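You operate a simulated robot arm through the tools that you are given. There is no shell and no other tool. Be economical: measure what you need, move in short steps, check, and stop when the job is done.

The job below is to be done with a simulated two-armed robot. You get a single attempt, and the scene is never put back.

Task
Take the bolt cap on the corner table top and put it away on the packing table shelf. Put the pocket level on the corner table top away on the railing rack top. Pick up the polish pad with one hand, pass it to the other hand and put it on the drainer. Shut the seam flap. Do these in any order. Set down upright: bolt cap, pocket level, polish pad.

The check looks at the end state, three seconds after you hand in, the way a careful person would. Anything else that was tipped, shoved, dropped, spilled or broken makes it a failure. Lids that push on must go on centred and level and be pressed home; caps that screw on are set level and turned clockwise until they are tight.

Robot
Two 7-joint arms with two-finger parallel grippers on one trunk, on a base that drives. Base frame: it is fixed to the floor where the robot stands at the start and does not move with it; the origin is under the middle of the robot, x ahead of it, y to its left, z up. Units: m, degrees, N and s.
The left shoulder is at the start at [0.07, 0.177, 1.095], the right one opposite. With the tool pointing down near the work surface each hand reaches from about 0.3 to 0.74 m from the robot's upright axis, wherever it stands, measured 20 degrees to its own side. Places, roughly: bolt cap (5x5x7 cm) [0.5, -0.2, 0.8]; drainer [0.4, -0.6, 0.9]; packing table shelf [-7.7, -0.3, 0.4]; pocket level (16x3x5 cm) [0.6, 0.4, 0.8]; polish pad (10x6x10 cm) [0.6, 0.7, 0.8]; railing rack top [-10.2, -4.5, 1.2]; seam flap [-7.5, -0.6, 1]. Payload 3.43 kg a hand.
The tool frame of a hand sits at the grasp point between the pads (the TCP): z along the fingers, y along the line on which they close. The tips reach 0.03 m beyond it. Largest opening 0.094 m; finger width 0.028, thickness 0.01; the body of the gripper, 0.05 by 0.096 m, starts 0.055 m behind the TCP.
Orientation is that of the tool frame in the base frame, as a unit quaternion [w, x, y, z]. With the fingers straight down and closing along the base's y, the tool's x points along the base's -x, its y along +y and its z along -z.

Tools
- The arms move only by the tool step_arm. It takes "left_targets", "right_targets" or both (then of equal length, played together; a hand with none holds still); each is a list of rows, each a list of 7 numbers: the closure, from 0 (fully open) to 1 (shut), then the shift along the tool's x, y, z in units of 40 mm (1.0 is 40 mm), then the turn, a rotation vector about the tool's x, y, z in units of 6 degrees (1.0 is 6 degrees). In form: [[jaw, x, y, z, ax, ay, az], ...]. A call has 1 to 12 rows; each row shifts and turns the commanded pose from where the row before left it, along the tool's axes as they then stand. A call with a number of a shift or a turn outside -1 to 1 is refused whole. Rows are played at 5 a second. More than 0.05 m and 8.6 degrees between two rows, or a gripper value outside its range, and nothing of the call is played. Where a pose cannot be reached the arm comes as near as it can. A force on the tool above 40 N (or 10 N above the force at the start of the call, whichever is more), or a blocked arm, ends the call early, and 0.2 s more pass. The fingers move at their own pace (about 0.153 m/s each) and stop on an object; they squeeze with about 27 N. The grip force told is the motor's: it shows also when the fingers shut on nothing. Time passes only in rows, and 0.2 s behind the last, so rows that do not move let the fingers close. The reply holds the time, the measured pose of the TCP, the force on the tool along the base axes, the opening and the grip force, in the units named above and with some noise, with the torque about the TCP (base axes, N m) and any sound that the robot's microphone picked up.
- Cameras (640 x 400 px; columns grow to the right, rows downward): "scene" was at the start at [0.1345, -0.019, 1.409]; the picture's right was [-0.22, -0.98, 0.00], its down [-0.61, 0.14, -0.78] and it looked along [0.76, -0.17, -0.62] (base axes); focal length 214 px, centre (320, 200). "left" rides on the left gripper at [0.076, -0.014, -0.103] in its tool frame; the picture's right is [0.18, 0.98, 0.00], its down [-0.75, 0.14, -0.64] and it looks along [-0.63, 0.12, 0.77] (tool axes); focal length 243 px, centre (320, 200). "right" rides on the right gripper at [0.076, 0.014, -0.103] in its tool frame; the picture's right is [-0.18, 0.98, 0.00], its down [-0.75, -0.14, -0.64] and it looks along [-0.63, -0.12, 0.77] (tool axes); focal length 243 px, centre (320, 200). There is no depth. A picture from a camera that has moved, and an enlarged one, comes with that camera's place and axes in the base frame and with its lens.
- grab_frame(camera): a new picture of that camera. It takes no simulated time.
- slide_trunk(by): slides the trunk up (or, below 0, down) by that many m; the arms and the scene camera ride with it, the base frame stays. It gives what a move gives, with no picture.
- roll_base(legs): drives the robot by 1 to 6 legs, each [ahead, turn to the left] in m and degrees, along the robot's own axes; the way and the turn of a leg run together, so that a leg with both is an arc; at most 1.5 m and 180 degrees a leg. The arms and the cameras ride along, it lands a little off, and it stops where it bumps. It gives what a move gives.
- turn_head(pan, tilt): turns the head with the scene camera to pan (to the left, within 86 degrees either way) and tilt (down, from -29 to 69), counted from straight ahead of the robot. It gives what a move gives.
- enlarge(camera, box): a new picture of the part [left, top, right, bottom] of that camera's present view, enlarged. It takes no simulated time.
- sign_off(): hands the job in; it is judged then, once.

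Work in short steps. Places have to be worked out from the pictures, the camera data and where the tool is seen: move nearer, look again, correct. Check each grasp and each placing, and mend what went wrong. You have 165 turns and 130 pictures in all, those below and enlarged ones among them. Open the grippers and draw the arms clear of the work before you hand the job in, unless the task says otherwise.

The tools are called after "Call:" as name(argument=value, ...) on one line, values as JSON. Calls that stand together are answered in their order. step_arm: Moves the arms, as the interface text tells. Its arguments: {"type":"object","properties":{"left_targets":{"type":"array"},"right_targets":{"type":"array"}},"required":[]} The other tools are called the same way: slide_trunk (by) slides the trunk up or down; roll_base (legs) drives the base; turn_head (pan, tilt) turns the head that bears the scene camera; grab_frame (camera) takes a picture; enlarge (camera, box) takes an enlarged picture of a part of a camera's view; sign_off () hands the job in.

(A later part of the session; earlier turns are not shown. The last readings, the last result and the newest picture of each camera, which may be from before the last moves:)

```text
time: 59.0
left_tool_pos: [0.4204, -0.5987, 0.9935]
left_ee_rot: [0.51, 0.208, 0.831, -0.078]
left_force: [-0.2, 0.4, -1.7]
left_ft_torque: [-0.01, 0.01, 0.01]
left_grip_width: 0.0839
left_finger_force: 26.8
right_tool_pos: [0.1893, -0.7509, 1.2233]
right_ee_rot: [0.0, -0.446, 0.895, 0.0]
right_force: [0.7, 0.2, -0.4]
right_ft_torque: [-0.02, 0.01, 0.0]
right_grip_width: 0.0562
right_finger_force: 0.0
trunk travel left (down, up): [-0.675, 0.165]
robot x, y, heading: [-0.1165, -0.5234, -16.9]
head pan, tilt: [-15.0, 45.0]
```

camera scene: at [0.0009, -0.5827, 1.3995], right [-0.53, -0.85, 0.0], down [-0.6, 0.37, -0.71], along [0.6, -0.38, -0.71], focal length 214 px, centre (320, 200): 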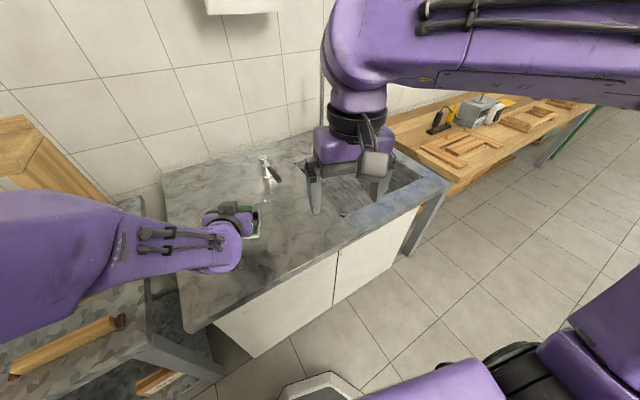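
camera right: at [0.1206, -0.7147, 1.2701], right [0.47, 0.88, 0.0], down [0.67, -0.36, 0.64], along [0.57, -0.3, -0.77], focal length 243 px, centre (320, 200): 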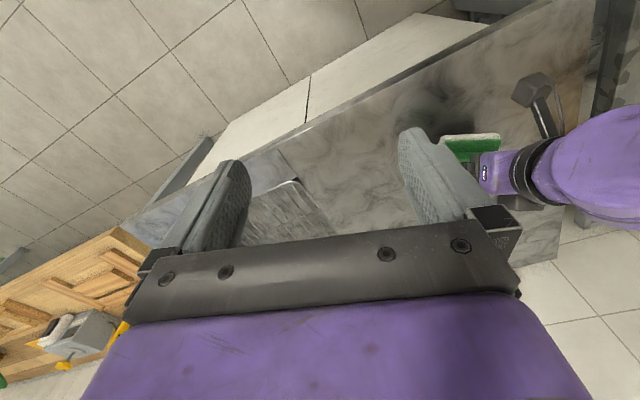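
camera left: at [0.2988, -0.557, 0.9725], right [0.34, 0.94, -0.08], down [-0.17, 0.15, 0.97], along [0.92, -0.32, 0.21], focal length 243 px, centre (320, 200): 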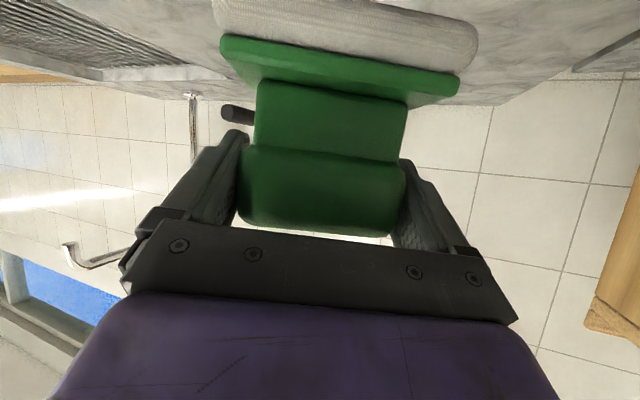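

Rotation works. Two more turn rows, then move over the bar at height 1.22.

Call:
step_arm(right_targets=[[0.4, 0, 0, 0, 0, 0, -0.98], [0.4, 0, 0, 0, 0, 0, -0.97], [0.4, -0.843, -0.474, 0, 0, 0, 0], [0.4, -0.843, -0.474, 0, 0, 0, 0], [0.4, -0.843, -0.474, 0, 0, 0, 0], [0.4, -0.843, -0.474, 0, 0, 0, 0], [0.4, -0.843, -0.474, 0, 0, 0, 0], [0.4, -0.843, -0.474, 0, 0, 0, 0], [0.4, -0.843, -0.474, 0, 0, 0, 0]])

Call:
grab_frame(camera="right")

Call:
grab_frame(camera="scene")

```text
time: 61.2
left_tool_pos: [0.42, -0.5984, 0.9934]
left_ee_rot: [0.511, 0.207, 0.831, -0.078]
left_force: [0.2, -0.2, -1.7]
left_ft_torque: [-0.02, 0.02, -0.03]
left_grip_width: 0.0839
left_finger_force: 26.6
right_tool_pos: [0.3909, -0.6416, 1.2387]
right_ee_rot: [0.021, -0.514, 0.858, 0.017]
right_force: [0.4, 0.3, 0.0]
right_ft_torque: [-0.02, 0.02, 0.01]
right_grip_width: 0.0566
right_finger_force: 0.1
right hand out of reach, approached as far as the arm can: row 9
trunk travel left (down, up): [-0.675, 0.165]
robot x, y, heading: [-0.1161, -0.5255, -17.1]
head pan, tilt: [-15.0, 45.0]
stopped in row 9 (right hand): the arm was blocked; the commanded pose is now the measured one
```

```text
98 pictures are left
camera right: at [0.341, -0.7078, 1.3379], right [-0.78, 0.63, 0.02], down [0.47, 0.57, 0.68], along [0.41, 0.54, -0.73], focal length 243 px, centre (320, 200)
```

right: 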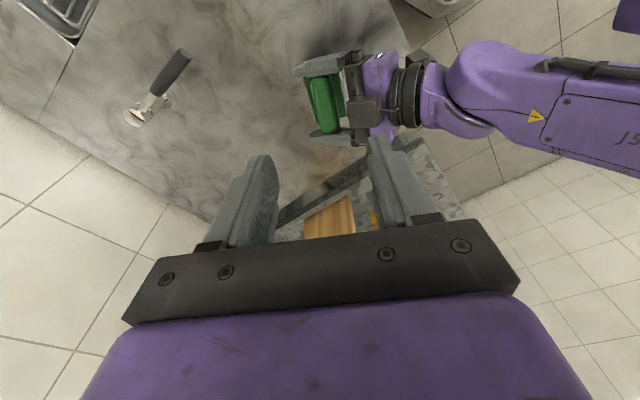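

```text
97 pictures are left
camera scene: at [0.0003, -0.5822, 1.3996], right [-0.53, -0.85, 0.0], down [-0.6, 0.37, -0.71], along [0.6, -0.38, -0.71], focal length 214 px, centre (320, 200)
```

scene: 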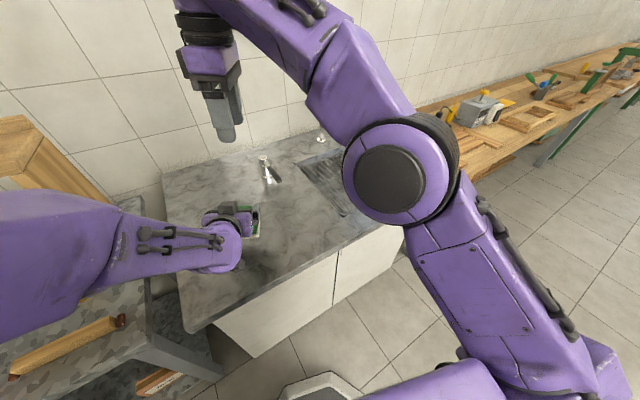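

The reach limit is from the height. I go lower with the orientation squared up, then shift over the bar.

Call:
step_arm(right_targets=[[0.4, 0, 0, 0.8, 0.07, 0.51, -0.48], [0.4, 0, 0, 0.9, 0, 0, 0], [0.4, 0, 0, 0.9, 0, 0, 0], [0.4, -0.43, 0.03, 0.1, 0, 0, 0], [0.4, -0.43, 0.03, 0.1, 0, 0, 0], [0.4, -0.43, 0.03, 0.1, 0, 0, 0]])

Call:
grab_frame(camera="right")

Call:
grab_frame(camera="scene")

```text
time: 62.8
left_tool_pos: [0.4194, -0.5994, 0.9945]
left_ee_rot: [0.511, 0.207, 0.831, -0.078]
left_force: [-0.2, 0.1, -1.1]
left_ft_torque: [0.01, -0.01, -0.01]
left_grip_width: 0.084
left_finger_force: 26.4
right_tool_pos: [0.4191, -0.6188, 1.1395]
right_ee_rot: [0.02, -0.516, 0.856, 0.018]
right_force: [-0.6, 0.5, 0.5]
right_ft_torque: [0.01, -0.01, 0.02]
right_grip_width: 0.0564
right_finger_force: 0.0
trunk travel left (down, up): [-0.675, 0.165]
robot x, y, heading: [-0.1134, -0.5237, -17.0]
head pan, tilt: [-15.0, 45.0]
stopped in row 6 (right hand): the arm was blocked; the commanded pose is now the measured one
```

```text
96 pictures are left
camera right: at [0.3678, -0.6855, 1.239], right [-0.78, 0.62, 0.02], down [0.47, 0.57, 0.68], along [0.41, 0.54, -0.73], focal length 243 px, centre (320, 200)
```

right: 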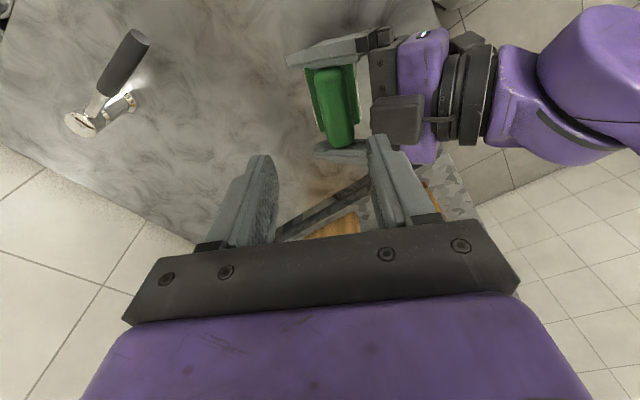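

```text
95 pictures are left
camera scene: at [0.0005, -0.583, 1.3996], right [-0.53, -0.85, 0.0], down [-0.6, 0.38, -0.71], along [0.6, -0.38, -0.71], focal length 214 px, centre (320, 200)
```

scene: 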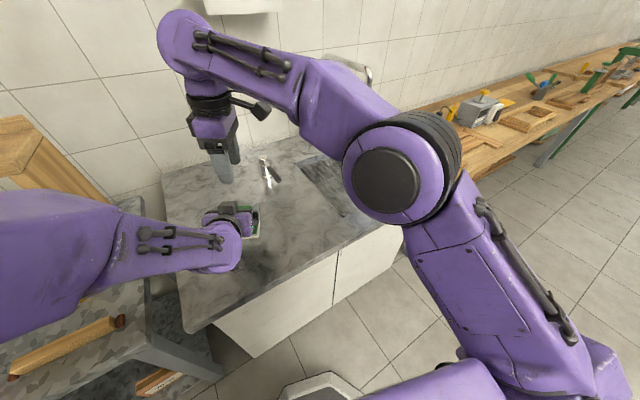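

The right wrist is at its joint limit here. I shift the held pad 6 cm right and yaw it −12° (also taking out the roll) so the right hand's yaw gets easier.

Call:
step_arm(left_targets=[[1, -0.13, -0.45, 0.17, 0.69, -0.06, 0.13], [1, -0.13, -0.45, 0.17, 0.69, -0.06, 0.13], [1, -0.13, -0.45, 0.17, 0.69, -0.06, 0.13], [1, 0, 0, 0, 0, 0, 0]], right_targets=[[0.4, 0.4, 0, 0, 0, 0, 0.5], [0.4, 0.4, 0, 0, 0, 0, 0.5], [0.4, 0.4, 0, 0, 0.07, 0.51, 0.3], [0.4, 0, 0, 0, 0, 0, 0]])

Call:
grab_frame(camera="right")

```text
time: 63.8
left_tool_pos: [0.416, -0.6597, 0.9962]
left_ee_rot: [0.495, 0.278, 0.808, -0.159]
left_force: [0.3, 0.7, -1.6]
left_ft_torque: [-0.05, 0.01, -0.05]
left_grip_width: 0.0839
left_finger_force: 26.9
right_tool_pos: [0.3936, -0.6587, 1.1374]
right_ee_rot: [-0.004, -0.459, 0.889, 0.003]
right_force: [0.5, 0.3, -0.2]
right_ft_torque: [-0.02, -0.01, 0.0]
right_grip_width: 0.0565
right_finger_force: 0.0
trunk travel left (down, up): [-0.675, 0.165]
robot x, y, heading: [-0.1168, -0.5256, -17.2]
head pan, tilt: [-15.0, 45.0]
```

```text
94 pictures are left
camera right: at [0.338, -0.7127, 1.2406], right [-0.69, 0.72, 0.01], down [0.56, 0.53, 0.64], along [0.46, 0.45, -0.77], focal length 243 px, centre (320, 200)
```

right: 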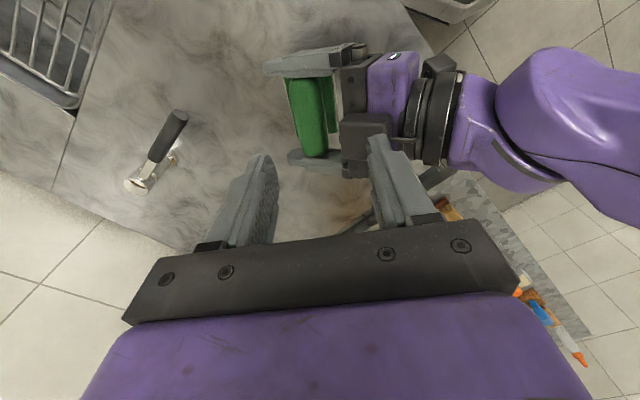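

Both hands are now comfortable; bar centre is about (0.406, −0.656) with top near z 1.02. I centre the right hand over it and go down to just above.

Call:
step_arm(right_targets=[[0.4, -0.24, -0.2, 0.5, 0, 0, 0.33], [0.4, 0, 0, 0.6, 0, 0, 0], [0.4, 0, 0, 0.5, 0, 0, 0]])

Call:
grab_frame(camera="right")

Call:
grab_frame(camera="left")

```text
time: 64.5
left_tool_pos: [0.4125, -0.6561, 0.9879]
left_ee_rot: [0.487, 0.279, 0.813, -0.154]
left_force: [-0.5, 0.9, -0.6]
left_ft_torque: [-0.02, -0.01, 0.03]
left_grip_width: 0.0838
left_finger_force: 26.7
right_tool_pos: [0.406, -0.6562, 1.0959]
right_ee_rot: [0.002, -0.443, 0.896, 0.001]
right_force: [-0.6, 0.4, 0.4]
right_ft_torque: [0.03, -0.01, 0.01]
right_grip_width: 0.0563
right_finger_force: 0.1
trunk travel left (down, up): [-0.675, 0.165]
robot x, y, heading: [-0.1179, -0.5286, -17.1]
head pan, tilt: [-15.0, 45.0]
stopped in row 3 (left hand): the force on the tool passed its limit (the readings are from after the stop); the commanded pose is now the measured one
```

```text
93 pictures are left
camera right: at [0.3469, -0.7088, 1.1979], right [-0.67, 0.74, 0.0], down [0.57, 0.51, 0.65], along [0.48, 0.43, -0.76], focal length 243 px, centre (320, 200)
```

right: 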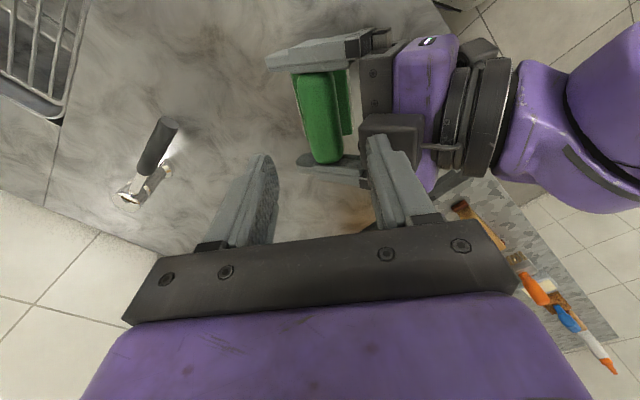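

```text
92 pictures are left
camera left: at [0.3026, -0.5914, 0.9689], right [0.53, 0.84, -0.14], down [-0.09, 0.22, 0.97], along [0.84, -0.5, 0.19], focal length 243 px, centre (320, 200)
```

left: 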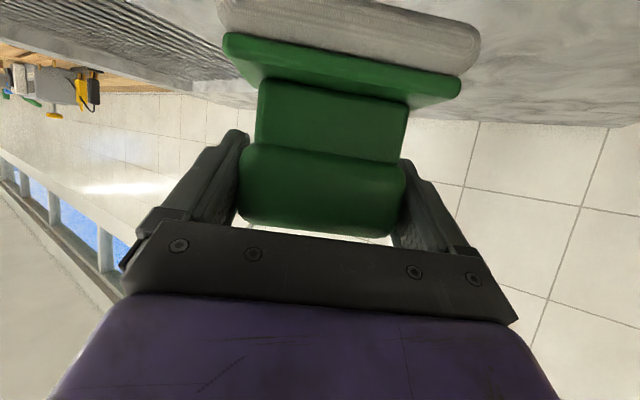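

Something on top of the left gripper was touched by the right finger. I look closely before going on.

Call:
enlarge(camera="scene", box=[150, 100, 310, 300])

Call:
enlarge(camera="right", box=[240, 10, 560, 210])

```text
2.00 times, centred on (230, 200) of scene
camera zoom: at [0.0001, -0.5839, 1.3996], right [-0.53, -0.85, 0.0], down [-0.6, 0.38, -0.71], along [0.6, -0.38, -0.71], focal length 429 px, centre (500, 200)
```

zoom: 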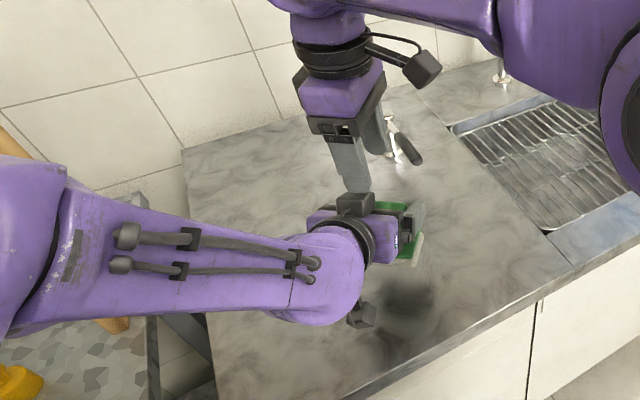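

```text
2.00 times, centred on (400, 110) of right
camera zoom: at [0.3469, -0.7088, 1.1979], right [-0.67, 0.74, 0.0], down [0.57, 0.51, 0.65], along [0.48, 0.43, -0.76], focal length 485 px, centre (160, 380)
```

zoom: 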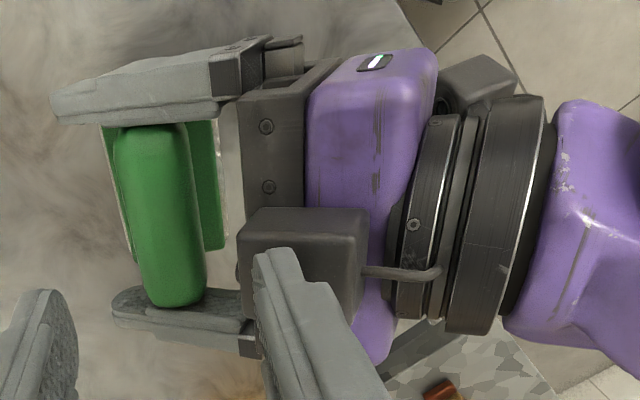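

A box on a stalk sits on top of the left gripper's left half, and the bar is too deep in the left jaws. I raise the right hand, set the pad back on the slab, and will regrip it nearer the fingertips.

Call:
step_arm(right_targets=[[0.4, 0, 0, -1, 0, 0, 0], [0.4, 0, 0, -0.8, 0, 0, 0], [0.4, 0, 0, 0, 0, 0, 0], [0.4, 0, 0, 0, 0, 0, 0], [0.4, 0, 0, 0, 0, 0, 0], [0.4, 0, 0, 0, 0, 0, 0]], left_targets=[[1, 0, 0, 0, 0, 0, 0], [1, 0, 0, 0, 0, -0.36, 0], [1, 0.31, 0, 0.17, 0, 0, 0], [1, 0.31, 0, 0.17, 0, 0, 0], [1, 0.31, 0, 0.17, 0, 0, 0], [1, 0.15, 0, 0.08, 0, 0, 0]])

```text
time: 65.9
left_tool_pos: [0.4151, -0.6583, 0.9379]
left_ee_rot: [0.502, 0.278, 0.803, -0.162]
left_force: [0.3, -1.1, -0.4]
left_ft_torque: [0.0, -0.01, -0.02]
left_grip_width: 0.0839
left_finger_force: 27.4
right_tool_pos: [0.4054, -0.6577, 1.1668]
right_ee_rot: [0.002, -0.443, 0.897, 0.002]
right_force: [-0.3, -0.6, 0.0]
right_ft_torque: [-0.01, 0.0, -0.01]
right_grip_width: 0.0564
right_finger_force: 0.0
trunk travel left (down, up): [-0.675, 0.165]
robot x, y, heading: [-0.1121, -0.5241, -17.2]
head pan, tilt: [-15.0, 45.0]
```

Lower a little more to contact, then open.

Call:
step_arm(left_targets=[[1, 0.09, 0, 0.05, 0, 0, 0], [1, 0.07, 0, 0.04, 0, 0, 0]])

```text
time: 66.5
left_tool_pos: [0.4165, -0.6569, 0.9329]
left_ee_rot: [0.503, 0.276, 0.803, -0.161]
left_force: [0.5, -0.1, 8.2]
left_ft_torque: [-0.11, 0.52, -0.07]
left_grip_width: 0.084
left_finger_force: 26.9
right_tool_pos: [0.4034, -0.6569, 1.1676]
right_ee_rot: [0.003, -0.443, 0.896, 0.001]
right_force: [-0.6, 0.0, 0.5]
right_ft_torque: [-0.01, 0.03, -0.04]
right_grip_width: 0.0566
right_finger_force: 0.1
trunk travel left (down, up): [-0.675, 0.165]
robot x, y, heading: [-0.1142, -0.5255, -17.2]
head pan, tilt: [-15.0, 45.0]
```

Contact at 8 N. Open, back off 2.5 cm horizontally, and regrip.

Call:
step_arm(left_targets=[[0, 0, 0, 0, 0, 0, 0], [0, 0, 0, 0, 0, 0, 0], [0, 0.14, 0, -0.28, 0, 0, 0], [0, 0.14, 0, -0.28, 0, 0, 0], [0, 0, 0, 0, 0, 0, 0]])

Call:
grab_frame(camera="left")

Call:
grab_frame(camera="right")

```text
time: 67.7
left_tool_pos: [0.3964, -0.6417, 0.9317]
left_ee_rot: [0.503, 0.276, 0.803, -0.16]
left_force: [-0.2, 0.1, -0.6]
left_ft_torque: [-0.02, 0.0, -0.01]
left_grip_width: 0.0942
left_finger_force: 0.0
right_tool_pos: [0.4047, -0.6566, 1.167]
right_ee_rot: [0.002, -0.443, 0.896, 0.002]
right_force: [-0.2, 0.6, 0.7]
right_ft_torque: [-0.01, -0.02, -0.03]
right_grip_width: 0.0563
right_finger_force: 0.3
trunk travel left (down, up): [-0.675, 0.165]
robot x, y, heading: [-0.1166, -0.5257, -17.0]
head pan, tilt: [-15.0, 45.0]
```

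```text
89 pictures are left
camera left: at [0.2866, -0.5775, 0.9072], right [0.53, 0.83, -0.15], down [-0.12, 0.24, 0.96], along [0.84, -0.5, 0.23], focal length 243 px, centre (320, 200)
```

left: 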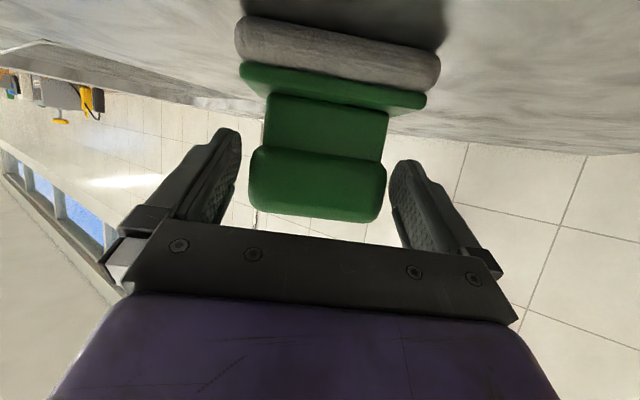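

```text
88 pictures are left
camera right: at [0.3473, -0.7095, 1.2693], right [-0.67, 0.74, 0.0], down [0.57, 0.51, 0.65], along [0.48, 0.43, -0.76], focal length 243 px, centre (320, 200)
```

right: 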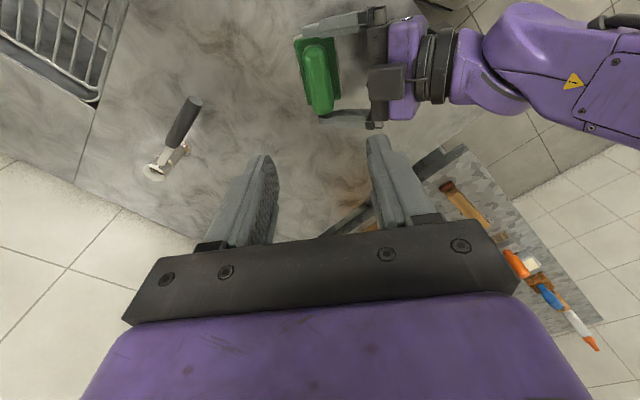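

Good spacing. Close and lift 5 cm.

Call:
step_arm(left_targets=[[1, 0, 0, 0, 0, 0, 0], [1, 0, 0, 0, 0, 0, 0], [1, 0, 0, 0, 0, 0, 0], [1, -0.33, 0, -0.18, 0, 0, 0], [1, -0.33, 0, -0.18, 0, 0, 0], [1, -0.33, 0, -0.18, 0, 0, 0], [1, -0.33, 0, -0.18, 0, 0, 0], [1, 0, 0, 0, 0, 0, 0]])

Call:
enlarge(camera="right", box=[240, 0, 560, 200])

```text
time: 69.5
left_tool_pos: [0.3934, -0.6414, 0.9907]
left_ee_rot: [0.501, 0.278, 0.803, -0.162]
left_force: [0.2, -1.9, -0.8]
left_ft_torque: [0.02, 0.02, -0.02]
left_grip_width: 0.0836
left_finger_force: 26.5
right_tool_pos: [0.4055, -0.6571, 1.1661]
right_ee_rot: [0.002, -0.444, 0.896, 0.002]
right_force: [-0.8, 0.1, -0.6]
right_ft_torque: [-0.03, -0.03, 0.0]
right_grip_width: 0.0564
right_finger_force: 0.0
trunk travel left (down, up): [-0.675, 0.165]
robot x, y, heading: [-0.1198, -0.5241, -17.0]
head pan, tilt: [-15.0, 45.0]
```

```text
2.00 times, centred on (400, 100) of right
camera zoom: at [0.3474, -0.7095, 1.2692], right [-0.67, 0.74, 0.0], down [0.57, 0.51, 0.65], along [0.48, 0.43, -0.76], focal length 485 px, centre (160, 400)
```

zoom: 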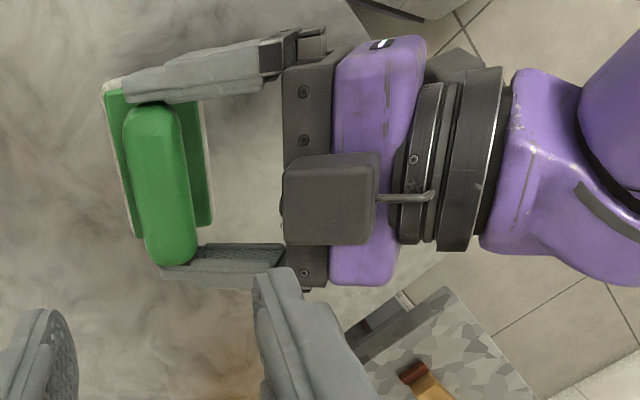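

Gap behind the bar is now about 48 mm. I lower the right hand to just above the bar and check alignment.

Call:
step_arm(right_targets=[[0.4, 0, 0, 0.9, 0, 0, 0], [0.4, 0, 0, 0.9, 0, 0, 0], [0.4, 0, 0, 0.8, 0, 0, 0], [0.4, 0, 0, 0, 0, 0, 0]])

Call:
grab_frame(camera="right")

Call:
grab_frame(camera="left")

```text
time: 70.5
left_tool_pos: [0.3935, -0.6411, 0.9896]
left_ee_rot: [0.502, 0.276, 0.804, -0.16]
left_force: [0.4, -0.5, -0.9]
left_ft_torque: [-0.01, 0.03, 0.0]
left_grip_width: 0.0838
left_finger_force: 27.0
right_tool_pos: [0.4055, -0.6557, 1.0624]
right_ee_rot: [0.002, -0.443, 0.896, 0.002]
right_force: [-1.5, -0.5, 0.1]
right_ft_torque: [-0.01, -0.03, -0.01]
right_grip_width: 0.0565
right_finger_force: 0.1
trunk travel left (down, up): [-0.675, 0.165]
robot x, y, heading: [-0.1122, -0.5274, -17.2]
head pan, tilt: [-15.0, 45.0]
```

```text
86 pictures are left
camera right: at [0.3481, -0.7088, 1.1647], right [-0.67, 0.74, 0.0], down [0.57, 0.51, 0.65], along [0.48, 0.43, -0.76], focal length 243 px, centre (320, 200)
```

right: 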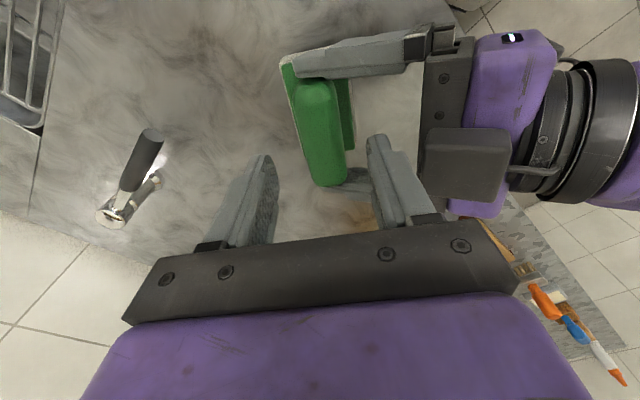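

```text
85 pictures are left
camera left: at [0.2839, -0.5768, 0.967], right [0.53, 0.83, -0.15], down [-0.12, 0.24, 0.96], along [0.84, -0.5, 0.23], focal length 243 px, centre (320, 200)
```

left: 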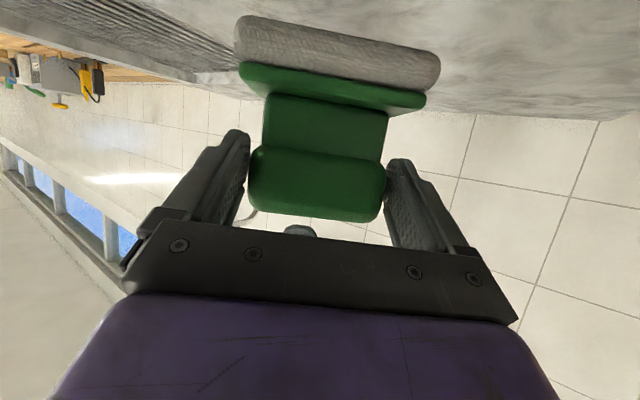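

Aligned; lowering 6 cm in small steps over the bar.

Call:
step_arm(right_targets=[[0.4, 0, 0, 0.5, 0, 0, 0], [0.4, 0, 0, 0.5, 0, 0, 0], [0.4, 0, 0, 0.5, 0, 0, 0], [0.4, 0, 0, 0, 0, 0, 0]])

Call:
grab_frame(camera="right")

```text
time: 71.5
left_tool_pos: [0.394, -0.6415, 0.9911]
left_ee_rot: [0.502, 0.277, 0.804, -0.16]
left_force: [-0.2, -0.2, -0.4]
left_ft_torque: [0.01, 0.01, 0.0]
left_grip_width: 0.0838
left_finger_force: 26.7
right_tool_pos: [0.4063, -0.6567, 1.0022]
right_ee_rot: [0.002, -0.443, 0.897, 0.001]
right_force: [-0.2, 0.5, 0.2]
right_ft_torque: [-0.04, 0.0, -0.02]
right_grip_width: 0.0565
right_finger_force: 0.2
trunk travel left (down, up): [-0.675, 0.165]
robot x, y, heading: [-0.1212, -0.5241, -17.1]
head pan, tilt: [-15.0, 45.0]
```

```text
84 pictures are left
camera right: at [0.3479, -0.7085, 1.105], right [-0.67, 0.74, 0.0], down [0.57, 0.51, 0.65], along [0.48, 0.43, -0.76], focal length 243 px, centre (320, 200)
```

right: 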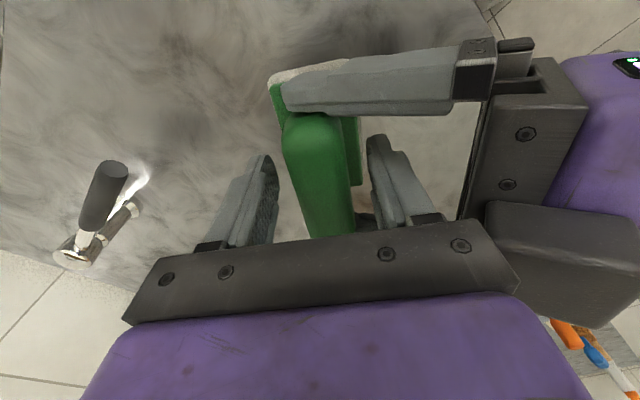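

The bar sits nicely between the right fingers without contact. Close the right hand, verify, then open the left.

Call:
step_arm(right_targets=[[1, 0, 0, 0, 0, 0, 0], [1, 0, 0, 0, 0, 0, 0], [1, 0, 0, 0, 0, 0, 0]])

```text
time: 72.3
left_tool_pos: [0.3926, -0.641, 0.9902]
left_ee_rot: [0.503, 0.276, 0.803, -0.161]
left_force: [14.5, -6.4, -6.2]
left_ft_torque: [0.18, 0.2, -0.09]
left_grip_width: 0.0836
left_finger_force: 27.2
right_tool_pos: [0.4049, -0.6552, 1.0022]
right_ee_rot: [0.002, -0.443, 0.897, 0.002]
right_force: [-14.5, 5.9, 4.8]
right_ft_torque: [0.03, -0.03, 0.2]
right_grip_width: 0.0338
right_finger_force: 26.8
trunk travel left (down, up): [-0.675, 0.165]
robot x, y, heading: [-0.1162, -0.5217, -17.0]
head pan, tilt: [-15.0, 45.0]
```

Right hand holds it (34 mm). Open left and withdraw it along its own axis.

Call:
step_arm(left_targets=[[0, 0, 0, 0, 0, 0, 0], [0, 0, 0, 0, 0, 0, 0], [0, 0, 0, -0.5, 0, 0, 0], [0, 0, 0, -0.8, 0, 0, 0], [0, 0, 0, -0.9, 0, 0, 0], [0, 0, 0, -0.9, 0, 0, 0]])

Call:
grab_frame(camera="right")

Call:
grab_frame(camera="scene")

```text
time: 73.7
left_tool_pos: [0.3262, -0.5989, 1.0516]
left_ee_rot: [0.501, 0.277, 0.804, -0.16]
left_force: [-0.8, -0.2, 0.3]
left_ft_torque: [0.01, -0.01, 0.03]
left_grip_width: 0.0938
left_finger_force: 0.0
left hand out of reach, approached as far as the arm can: row 5, 6
right_tool_pos: [0.407, -0.6556, 1.0025]
right_ee_rot: [0.002, -0.444, 0.896, 0.002]
right_force: [-0.4, 0.1, -1.2]
right_ft_torque: [0.01, -0.02, -0.03]
right_grip_width: 0.034
right_finger_force: 27.0
trunk travel left (down, up): [-0.675, 0.165]
robot x, y, heading: [-0.1171, -0.5261, -17.2]
head pan, tilt: [-15.0, 45.0]
```

```text
83 pictures are left
camera right: at [0.348, -0.7084, 1.1052], right [-0.67, 0.74, 0.0], down [0.57, 0.51, 0.65], along [0.48, 0.43, -0.76], focal length 243 px, centre (320, 200)
```

right: 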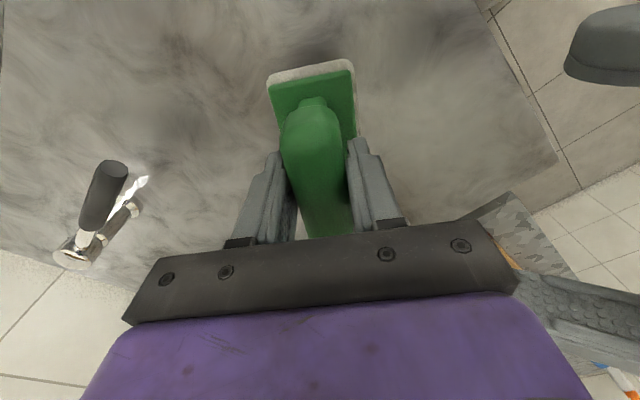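

```text
82 pictures are left
camera scene: at [0.0007, -0.5835, 1.3995], right [-0.53, -0.85, 0.0], down [-0.6, 0.38, -0.71], along [0.6, -0.38, -0.71], focal length 214 px, centre (320, 200)
```

scene: 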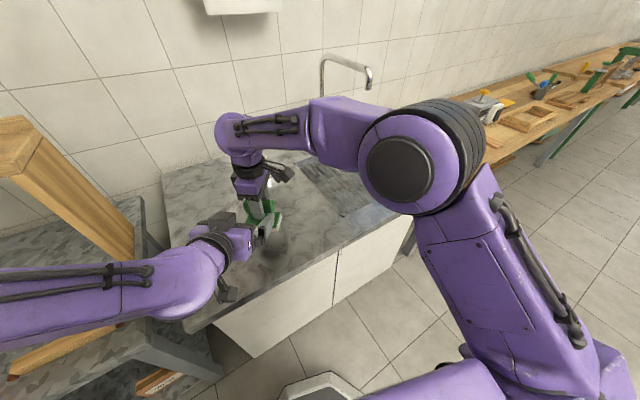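

Handover done. Lower the right hand 5 cm, then creep to contact.

Call:
step_arm(right_targets=[[1, 0, 0, 0.5, 0, 0, 0], [1, 0, 0, 0.5, 0, 0, 0], [1, 0, 0, 0.25, 0, 0, 0], [1, 0, 0, 0.1, 0, 0, 0]], left_targets=[[0, 0, 0, 0, 0, 0, 0], [0, -0.5, 0, 0, 0, 0, 0], [0, -0.5, 0, 0, 0, 0, 0], [0, -0.5, 0, 0, 0, 0, 0]])

Call:
step_arm(right_targets=[[1, 0, 0, 0.08, 0, 0, 0], [1, 0, 0, 0.08, 0, 0, 0]])

```text
time: 74.7
left_tool_pos: [0.3458, -0.6158, 1.1045]
left_ee_rot: [0.502, 0.277, 0.803, -0.161]
left_force: [0.5, 0.4, 0.0]
left_ft_torque: [-0.02, -0.02, -0.05]
left_grip_width: 0.0942
left_finger_force: 0.0
right_tool_pos: [0.4057, -0.6557, 0.9496]
right_ee_rot: [0.002, -0.443, 0.897, 0.002]
right_force: [0.3, -0.4, -0.7]
right_ft_torque: [-0.02, 0.02, 0.03]
right_grip_width: 0.0337
right_finger_force: 26.9
trunk travel left (down, up): [-0.675, 0.165]
robot x, y, heading: [-0.1171, -0.5276, -17.2]
head pan, tilt: [-15.0, 45.0]
```

```text
time: 75.3
left_tool_pos: [0.3455, -0.6149, 1.1054]
left_ee_rot: [0.502, 0.276, 0.804, -0.159]
left_force: [0.2, 0.0, -0.7]
left_ft_torque: [-0.01, -0.01, 0.02]
left_grip_width: 0.0942
left_finger_force: 0.0
right_tool_pos: [0.4056, -0.6553, 0.9422]
right_ee_rot: [0.002, -0.443, 0.896, 0.001]
right_force: [0.8, -0.1, 1.9]
right_ft_torque: [-0.04, 0.12, -0.01]
right_grip_width: 0.0338
right_finger_force: 27.5
trunk travel left (down, up): [-0.675, 0.165]
robot x, y, heading: [-0.1187, -0.5229, -17.4]
head pan, tilt: [-15.0, 45.0]
```

Contact is beginning. 2 mm more, open the right hand, and move the left hand away to its left.

Call:
step_arm(right_targets=[[1, 0, 0, 0.05, 0, 0, 0], [0, 0, 0, 0, 0, 0, 0], [0, 0, 0, 0, 0, 0, 0], [0, 0, 0, 0, 0, 0, 0], [0, 0, 0, 0, 0, 0, 0]], left_targets=[[0, 0, 0, 0, 0, 0, 0], [0, 0, 0.9, 0, 0, 0, 0], [0, 0, 0.9, 0, 0, 0, 0], [0, 0, 0.9, 0, 0, 0, 0], [0, 0, 0, 0, 0, 0, 0]])

Call:
grab_frame(camera="right")

```text
time: 76.5
left_tool_pos: [0.4103, -0.53, 1.1081]
left_ee_rot: [0.502, 0.277, 0.803, -0.16]
left_force: [0.6, 0.2, 0.6]
left_ft_torque: [0.0, 0.0, 0.02]
left_grip_width: 0.0939
left_finger_force: 0.0
right_tool_pos: [0.4064, -0.6554, 0.9409]
right_ee_rot: [0.003, -0.443, 0.896, 0.002]
right_force: [0.4, -0.4, 0.5]
right_ft_torque: [0.02, -0.02, -0.01]
right_grip_width: 0.0942
right_finger_force: 0.1
trunk travel left (down, up): [-0.675, 0.165]
robot x, y, heading: [-0.116, -0.5278, -17.1]
head pan, tilt: [-15.0, 45.0]
```

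```text
81 pictures are left
camera right: at [0.3472, -0.708, 1.0431], right [-0.67, 0.74, 0.0], down [0.57, 0.51, 0.65], along [0.48, 0.43, -0.76], focal length 243 px, centre (320, 200)
```

right: 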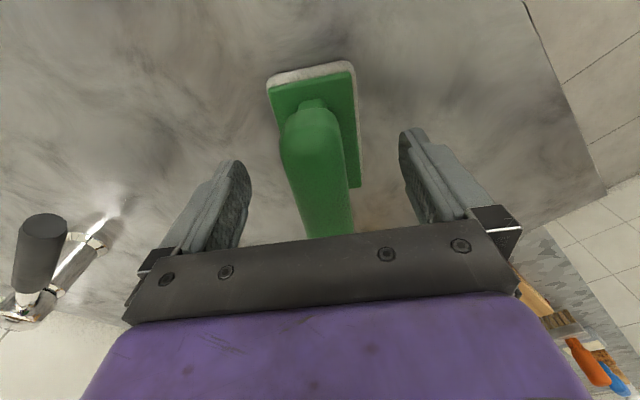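

Released and standing. Raise the right hand 20 cm and begin turning its yaw back.

Call:
step_arm(right_targets=[[0, 0, 0, -0.6, 0, 0, 0], [0, 0, 0, -1, 0, 0, 0], [0, 0, 0, -1, 0, 0, 0], [0, 0, 0, -1, 0, 0, 0], [0, 0, 0, -1, 0, 0, 0], [0, 0.7, 0, 0, 0, 0, 0.98], [0, 0.7, 0, 0, 0, 0, 0.98], [0, 0.7, 0, 0, 0, 0, 0.98], [0, 0.7, 0, 0, 0, 0, 0.98], [0, 0, 0, 0, 0, 0, 0.98], [0, 0, 0, 0, 0, 0, 0.98], [0, 0, 0, 0, 0, 0, 0.98]])

Call:
step_arm(right_targets=[[0, 0, 0, 0, 0, 0, 0.98], [0, 0, 0, 0, 0, 0, 0.98], [0, 0, 0, 0, 0, 0, 0.98], [0, 0, 0, 0, 0, 0, 0.98]], left_targets=[[0, -0.5, 0.3, -0.5, 0, 0.8, 0], [0, -0.5, 0.3, -0.5, 0, 0.8, 0], [0, -0.5, 0.3, -0.5, 0, 0.8, 0], [0, 0, 0, -0.3, 0, 0.8, 0]])

Call:
grab_frame(camera="scene")

```text
time: 79.1
left_tool_pos: [0.4103, -0.5289, 1.1078]
left_ee_rot: [0.502, 0.277, 0.803, -0.161]
left_force: [0.1, 0.5, 0.1]
left_ft_torque: [0.04, -0.01, -0.05]
left_grip_width: 0.0942
left_finger_force: 0.1
right_tool_pos: [0.3256, -0.7332, 1.1242]
right_ee_rot: [0.002, -0.098, 0.995, 0.003]
right_force: [0.2, 0.8, 0.5]
right_ft_torque: [0.0, 0.0, -0.01]
right_grip_width: 0.0938
right_finger_force: 0.0
trunk travel left (down, up): [-0.675, 0.165]
robot x, y, heading: [-0.1202, -0.5264, -17.2]
head pan, tilt: [-15.0, 45.0]
```

```text
time: 80.1
left_tool_pos: [0.4079, -0.4834, 1.1982]
left_ee_rot: [0.36, 0.301, 0.876, -0.113]
left_force: [-0.5, -0.3, 0.0]
left_ft_torque: [0.05, -0.03, -0.02]
left_grip_width: 0.0937
left_finger_force: 0.1
right_tool_pos: [0.3256, -0.7326, 1.124]
right_ee_rot: [0.001, 0.106, 0.994, 0.002]
right_force: [0.6, -0.3, -0.2]
right_ft_torque: [-0.01, -0.01, -0.01]
right_grip_width: 0.0939
right_finger_force: 0.1
trunk travel left (down, up): [-0.675, 0.165]
robot x, y, heading: [-0.1153, -0.5264, -17.0]
head pan, tilt: [-15.0, 45.0]
```

```text
80 pictures are left
camera scene: at [0.0005, -0.5832, 1.3996], right [-0.53, -0.85, 0.0], down [-0.6, 0.38, -0.71], along [0.6, -0.38, -0.71], focal length 214 px, centre (320, 200)
```

scene: 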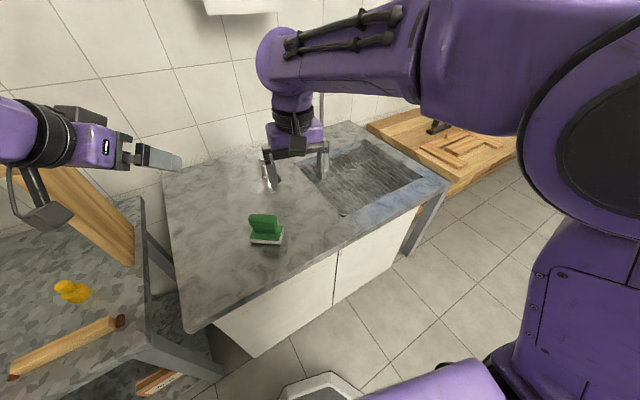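

The polish pad stands on the drainer. Next: back away and drive to face the corner table at y≈0.08 for the bolt cap with the right hand.

Call:
roll_base(legs=[[-0.35, 0], [0, 107], [0.5, 0], [0, -90], [0.4, 0]])

Call:
turn_head(pan=-15, tilt=45)

Call:
grab_frame(camera="scene")

Call:
grab_frame(camera="right")

```text
time: 95.3
left_tool_pos: [0.4346, 0.2848, 1.1974]
left_ee_rot: [0.374, 0.16, 0.912, -0.055]
left_force: [0.1, 0.2, 0.9]
left_ft_torque: [0.01, -0.01, 0.03]
left_grip_width: 0.0937
left_finger_force: 0.1
right_tool_pos: [0.4325, 0.022, 1.1236]
right_ee_rot: [0.001, -0.049, 0.999, 0.003]
right_force: [-0.3, 1.0, 0.4]
right_ft_torque: [-0.01, 0.0, 0.02]
right_grip_width: 0.0938
right_finger_force: 0.1
trunk travel left (down, up): [-0.675, 0.165]
robot x, y, heading: [-0.0513, 0.0861, 0.5]
head pan, tilt: [-15.0, 45.0]
```

```text
time: 95.9
left_tool_pos: [0.4371, 0.2844, 1.1971]
left_ee_rot: [0.374, 0.159, 0.912, -0.054]
left_force: [0.1, -0.1, -0.4]
left_ft_torque: [-0.03, -0.02, 0.0]
left_grip_width: 0.0938
left_finger_force: 0.1
right_tool_pos: [0.4332, 0.023, 1.124]
right_ee_rot: [0.0, -0.049, 0.999, 0.003]
right_force: [0.3, 0.1, -0.7]
right_ft_torque: [-0.01, 0.01, -0.05]
right_grip_width: 0.0942
right_finger_force: 0.0
trunk travel left (down, up): [-0.675, 0.165]
robot x, y, heading: [-0.054, 0.0847, 0.9]
head pan, tilt: [-15.0, 45.0]
```

```text
79 pictures are left
camera scene: at [0.0782, 0.0652, 1.3995], right [-0.25, -0.97, 0.0], down [-0.69, 0.17, -0.71], along [0.69, -0.17, -0.71], focal length 214 px, centre (320, 200)
```

scene: 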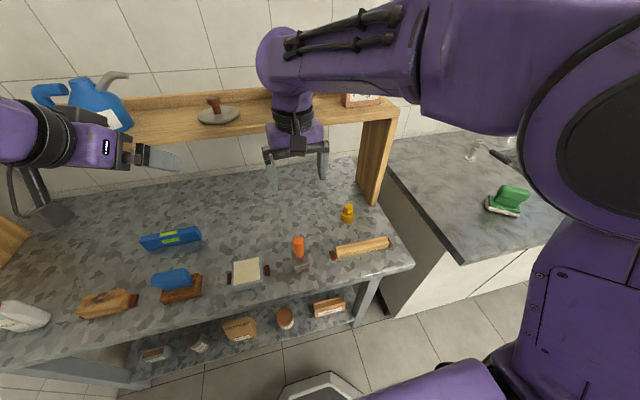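

```text
78 pictures are left
camera right: at [0.3553, 0.0283, 1.227], right [0.08, 1.0, 0.01], down [0.76, -0.07, 0.64], along [0.64, -0.05, -0.77], focal length 243 px, centre (320, 200)
```

right: 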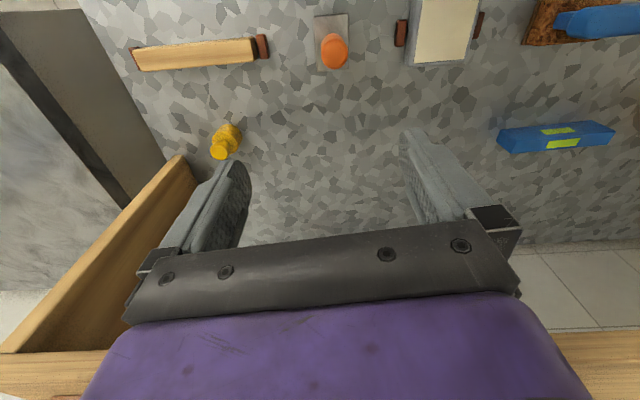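

All is in place and the pad is still upright. Zoom in on the bolt cap.

Call:
enlarge(camera="scene", box=[300, 180, 420, 270])

```text
4.44 times, centred on (360, 225) of scene
camera zoom: at [0.0782, 0.0652, 1.3995], right [-0.25, -0.97, 0.0], down [-0.69, 0.17, -0.71], along [0.69, -0.17, -0.71], focal length 953 px, centre (142, 89)
```

zoom: 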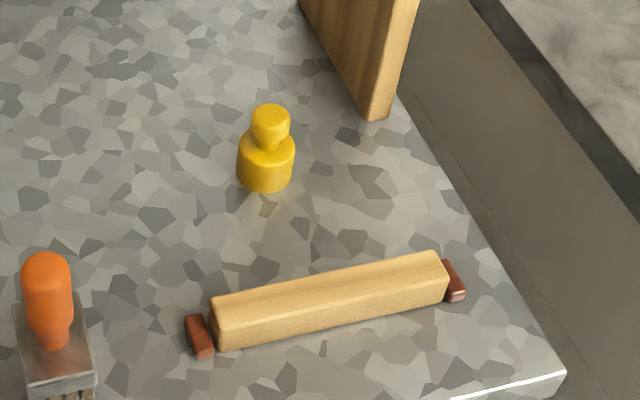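

Bolt cap centre is at (0.540, −0.150), upright. I bring the right hand to a pre-grasp point and pitch it 40° forward to stay below the overhead shelf edge.

Call:
step_arm(right_targets=[[0, -0.09, -0.65, 0.73, 0, 0, 0], [0, -0.09, -0.65, 0.73, 0, 0, 0], [0, -0.09, -0.65, 0.73, 0, 0, 0], [0, -0.09, -0.65, 0.73, 0, 0, 0], [0, -0.09, -0.65, 0.73, 0, 0, 0], [0, -0.09, -0.65, 0.73, 0, 0, 0], [0, -0.09, -0.65, 0.73, 0, 0, 0], [0, 0, 0, 0, 0, -1, 0], [0, 0, 0, 0, 0, -1, 0], [0, 0, 0, 0, 0, -1, 0], [0, 0, 0, 0, 0, -1, 0], [0, 0, 0, 0, 0, -1, 0]])

Call:
step_arm(right_targets=[[0, 0, 0, 0, 0, -0.83, 0], [0, 0, 0, 0, 0, -0.83, 0], [0, 0, 0, 0, 0, 0, 0]])

Call:
grab_frame(camera="right")

Call:
grab_frame(camera="scene")

```text
time: 98.5
left_tool_pos: [0.4359, 0.2847, 1.1977]
left_ee_rot: [0.374, 0.161, 0.912, -0.055]
left_force: [0.6, 0.1, -0.1]
left_ft_torque: [-0.02, 0.0, 0.0]
left_grip_width: 0.094
left_finger_force: 0.0
right_tool_pos: [0.476, -0.1563, 0.9194]
right_ee_rot: [0.26, -0.047, 0.964, 0.016]
right_force: [0.1, 0.3, -0.1]
right_ft_torque: [0.04, -0.01, 0.01]
right_grip_width: 0.094
right_finger_force: 0.0
trunk travel left (down, up): [-0.675, 0.165]
robot x, y, heading: [-0.0475, 0.0842, 0.7]
head pan, tilt: [-15.0, 45.0]
```

```text
time: 99.3
left_tool_pos: [0.4363, 0.2841, 1.1974]
left_ee_rot: [0.374, 0.16, 0.912, -0.055]
left_force: [0.0, -0.4, 0.5]
left_ft_torque: [-0.01, 0.01, 0.02]
left_grip_width: 0.0939
left_finger_force: 0.1
right_tool_pos: [0.4766, -0.1554, 0.9182]
right_ee_rot: [0.342, -0.046, 0.938, 0.021]
right_force: [-0.1, 0.1, -0.5]
right_ft_torque: [-0.03, 0.0, -0.01]
right_grip_width: 0.094
right_finger_force: 0.1
trunk travel left (down, up): [-0.675, 0.165]
robot x, y, heading: [-0.0506, 0.0844, 0.7]
head pan, tilt: [-15.0, 45.0]
```

```text
76 pictures are left
camera right: at [0.3506, -0.1535, 0.9486], right [0.04, 0.99, 0.12], down [0.18, -0.13, 0.98], along [0.98, -0.02, -0.18], focal length 243 px, centre (320, 200)
```

right: 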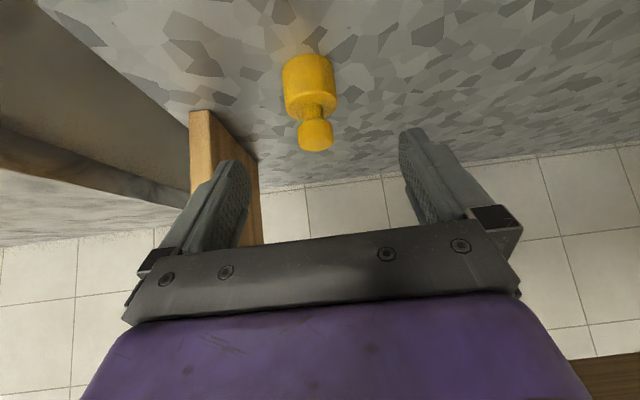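

```text
75 pictures are left
camera scene: at [0.0781, 0.0653, 1.3995], right [-0.25, -0.97, 0.0], down [-0.69, 0.17, -0.71], along [0.69, -0.17, -0.71], focal length 214 px, centre (320, 200)
```

scene: 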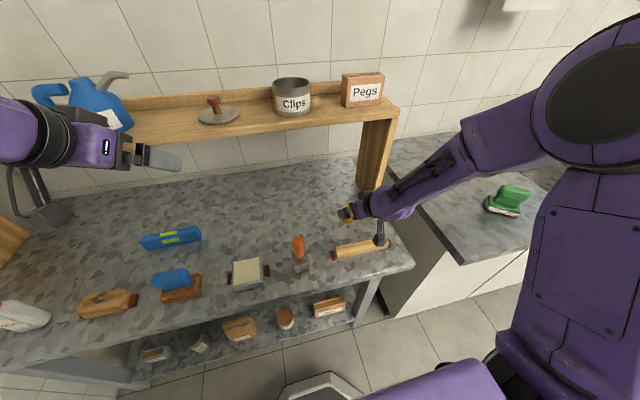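

Well lined up; advance 9.8 cm along the approach and check.

Call:
step_arm(right_targets=[[0, 0, -0.07, 0.7, 0, 0, 0], [0, 0, 0, 0.7, 0, 0, 0], [0, 0, 0, 0.6, 0, 0, 0], [0, 0, 0, 0.44, 0, 0, 0]])

Call:
grab_frame(camera="right")

```text
time: 100.3
left_tool_pos: [0.4367, 0.2849, 1.1983]
left_ee_rot: [0.374, 0.16, 0.912, -0.055]
left_force: [0.3, 0.3, -0.3]
left_ft_torque: [0.02, 0.01, 0.01]
left_grip_width: 0.0942
left_finger_force: 0.0
right_tool_pos: [0.539, -0.1511, 0.844]
right_ee_rot: [0.341, -0.046, 0.939, 0.021]
right_force: [-0.1, 0.2, 0.3]
right_ft_torque: [0.01, 0.03, -0.02]
right_grip_width: 0.0939
right_finger_force: 0.1
trunk travel left (down, up): [-0.675, 0.165]
robot x, y, heading: [-0.0493, 0.0859, 0.7]
head pan, tilt: [-15.0, 45.0]
```

```text
74 pictures are left
camera right: at [0.4147, -0.1499, 0.8731], right [0.04, 0.99, 0.12], down [0.18, -0.13, 0.98], along [0.98, -0.02, -0.18], focal length 243 px, centre (320, 200)
```

right: 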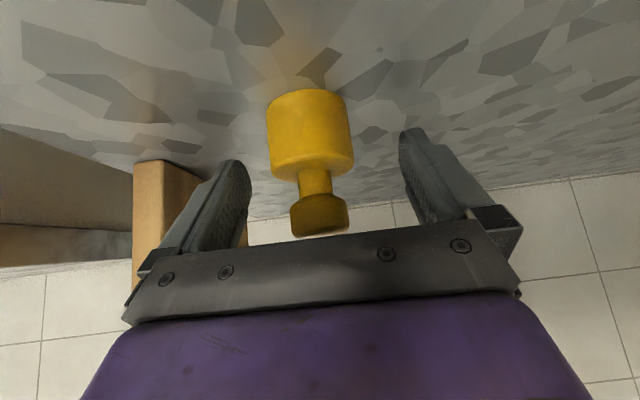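

The body is between the fingertips; 1 cm horizontally forward, then close.

Call:
step_arm(right_targets=[[0, -0.17, 0, 0.14, 0, 0, 0], [1, 0, 0, 0, 0, 0, 0], [1, 0, 0, 0, 0, 0, 0], [1, 0, 0, 0, 0, 0, 0]])

Call:
grab_frame(camera="right")

```text
time: 101.3
left_tool_pos: [0.4344, 0.2852, 1.198]
left_ee_rot: [0.375, 0.16, 0.911, -0.055]
left_force: [-0.3, 0.7, -0.4]
left_ft_torque: [0.0, 0.01, 0.01]
left_grip_width: 0.0942
left_finger_force: 0.0
right_tool_pos: [0.5477, -0.15, 0.8455]
right_ee_rot: [0.343, -0.047, 0.938, 0.02]
right_force: [2.2, -0.2, 8.3]
right_ft_torque: [-0.2, -0.06, 0.06]
right_grip_width: 0.0422
right_finger_force: 27.4
trunk travel left (down, up): [-0.675, 0.165]
robot x, y, heading: [-0.0536, 0.0865, 0.8]
head pan, tilt: [-15.0, 45.0]
```

```text
73 pictures are left
camera right: at [0.4224, -0.1485, 0.875], right [0.04, 0.99, 0.12], down [0.18, -0.13, 0.98], along [0.98, -0.02, -0.18], focal length 243 px, centre (320, 200)
```

right: 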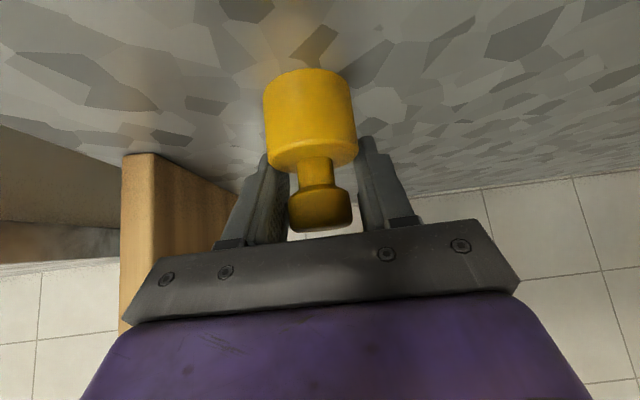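

The width (42 mm vs 48 mm body) shows I'm pinching a chord on the far side. I open, come back 2 cm and a bit lower, and regrip centrally.

Call:
step_arm(right_targets=[[0, 0, 0, 0, 0, 0, 0], [0, 0, 0, 0, 0, 0, 0], [0, 0.25, 0, -0.09, 0, 0, 0], [0, 0.25, 0, -0.09, 0, 0, 0], [0, 0, 0, 0, 0, 0, 0]])

Call:
grab_frame(camera="right")

```text
time: 102.5
left_tool_pos: [0.4373, 0.2842, 1.1981]
left_ee_rot: [0.374, 0.16, 0.912, -0.055]
left_force: [0.2, 0.5, -0.2]
left_ft_torque: [-0.02, 0.01, 0.0]
left_grip_width: 0.0938
left_finger_force: 0.1
right_tool_pos: [0.5281, -0.1524, 0.8364]
right_ee_rot: [0.342, -0.046, 0.938, 0.019]
right_force: [0.5, -0.1, 0.5]
right_ft_torque: [0.05, -0.01, -0.01]
right_grip_width: 0.094
right_finger_force: 0.0
trunk travel left (down, up): [-0.675, 0.165]
robot x, y, heading: [-0.0544, 0.0858, 0.9]
head pan, tilt: [-15.0, 45.0]
```

```text
72 pictures are left
camera right: at [0.4026, -0.1511, 0.8668], right [0.04, 0.99, 0.12], down [0.18, -0.13, 0.98], along [0.98, -0.02, -0.18], focal length 243 px, centre (320, 200)
```

right: 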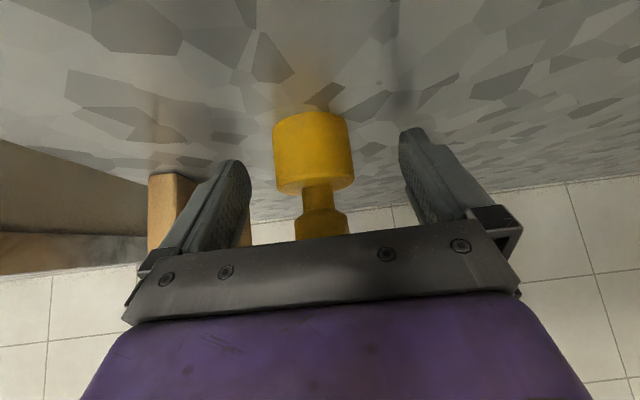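

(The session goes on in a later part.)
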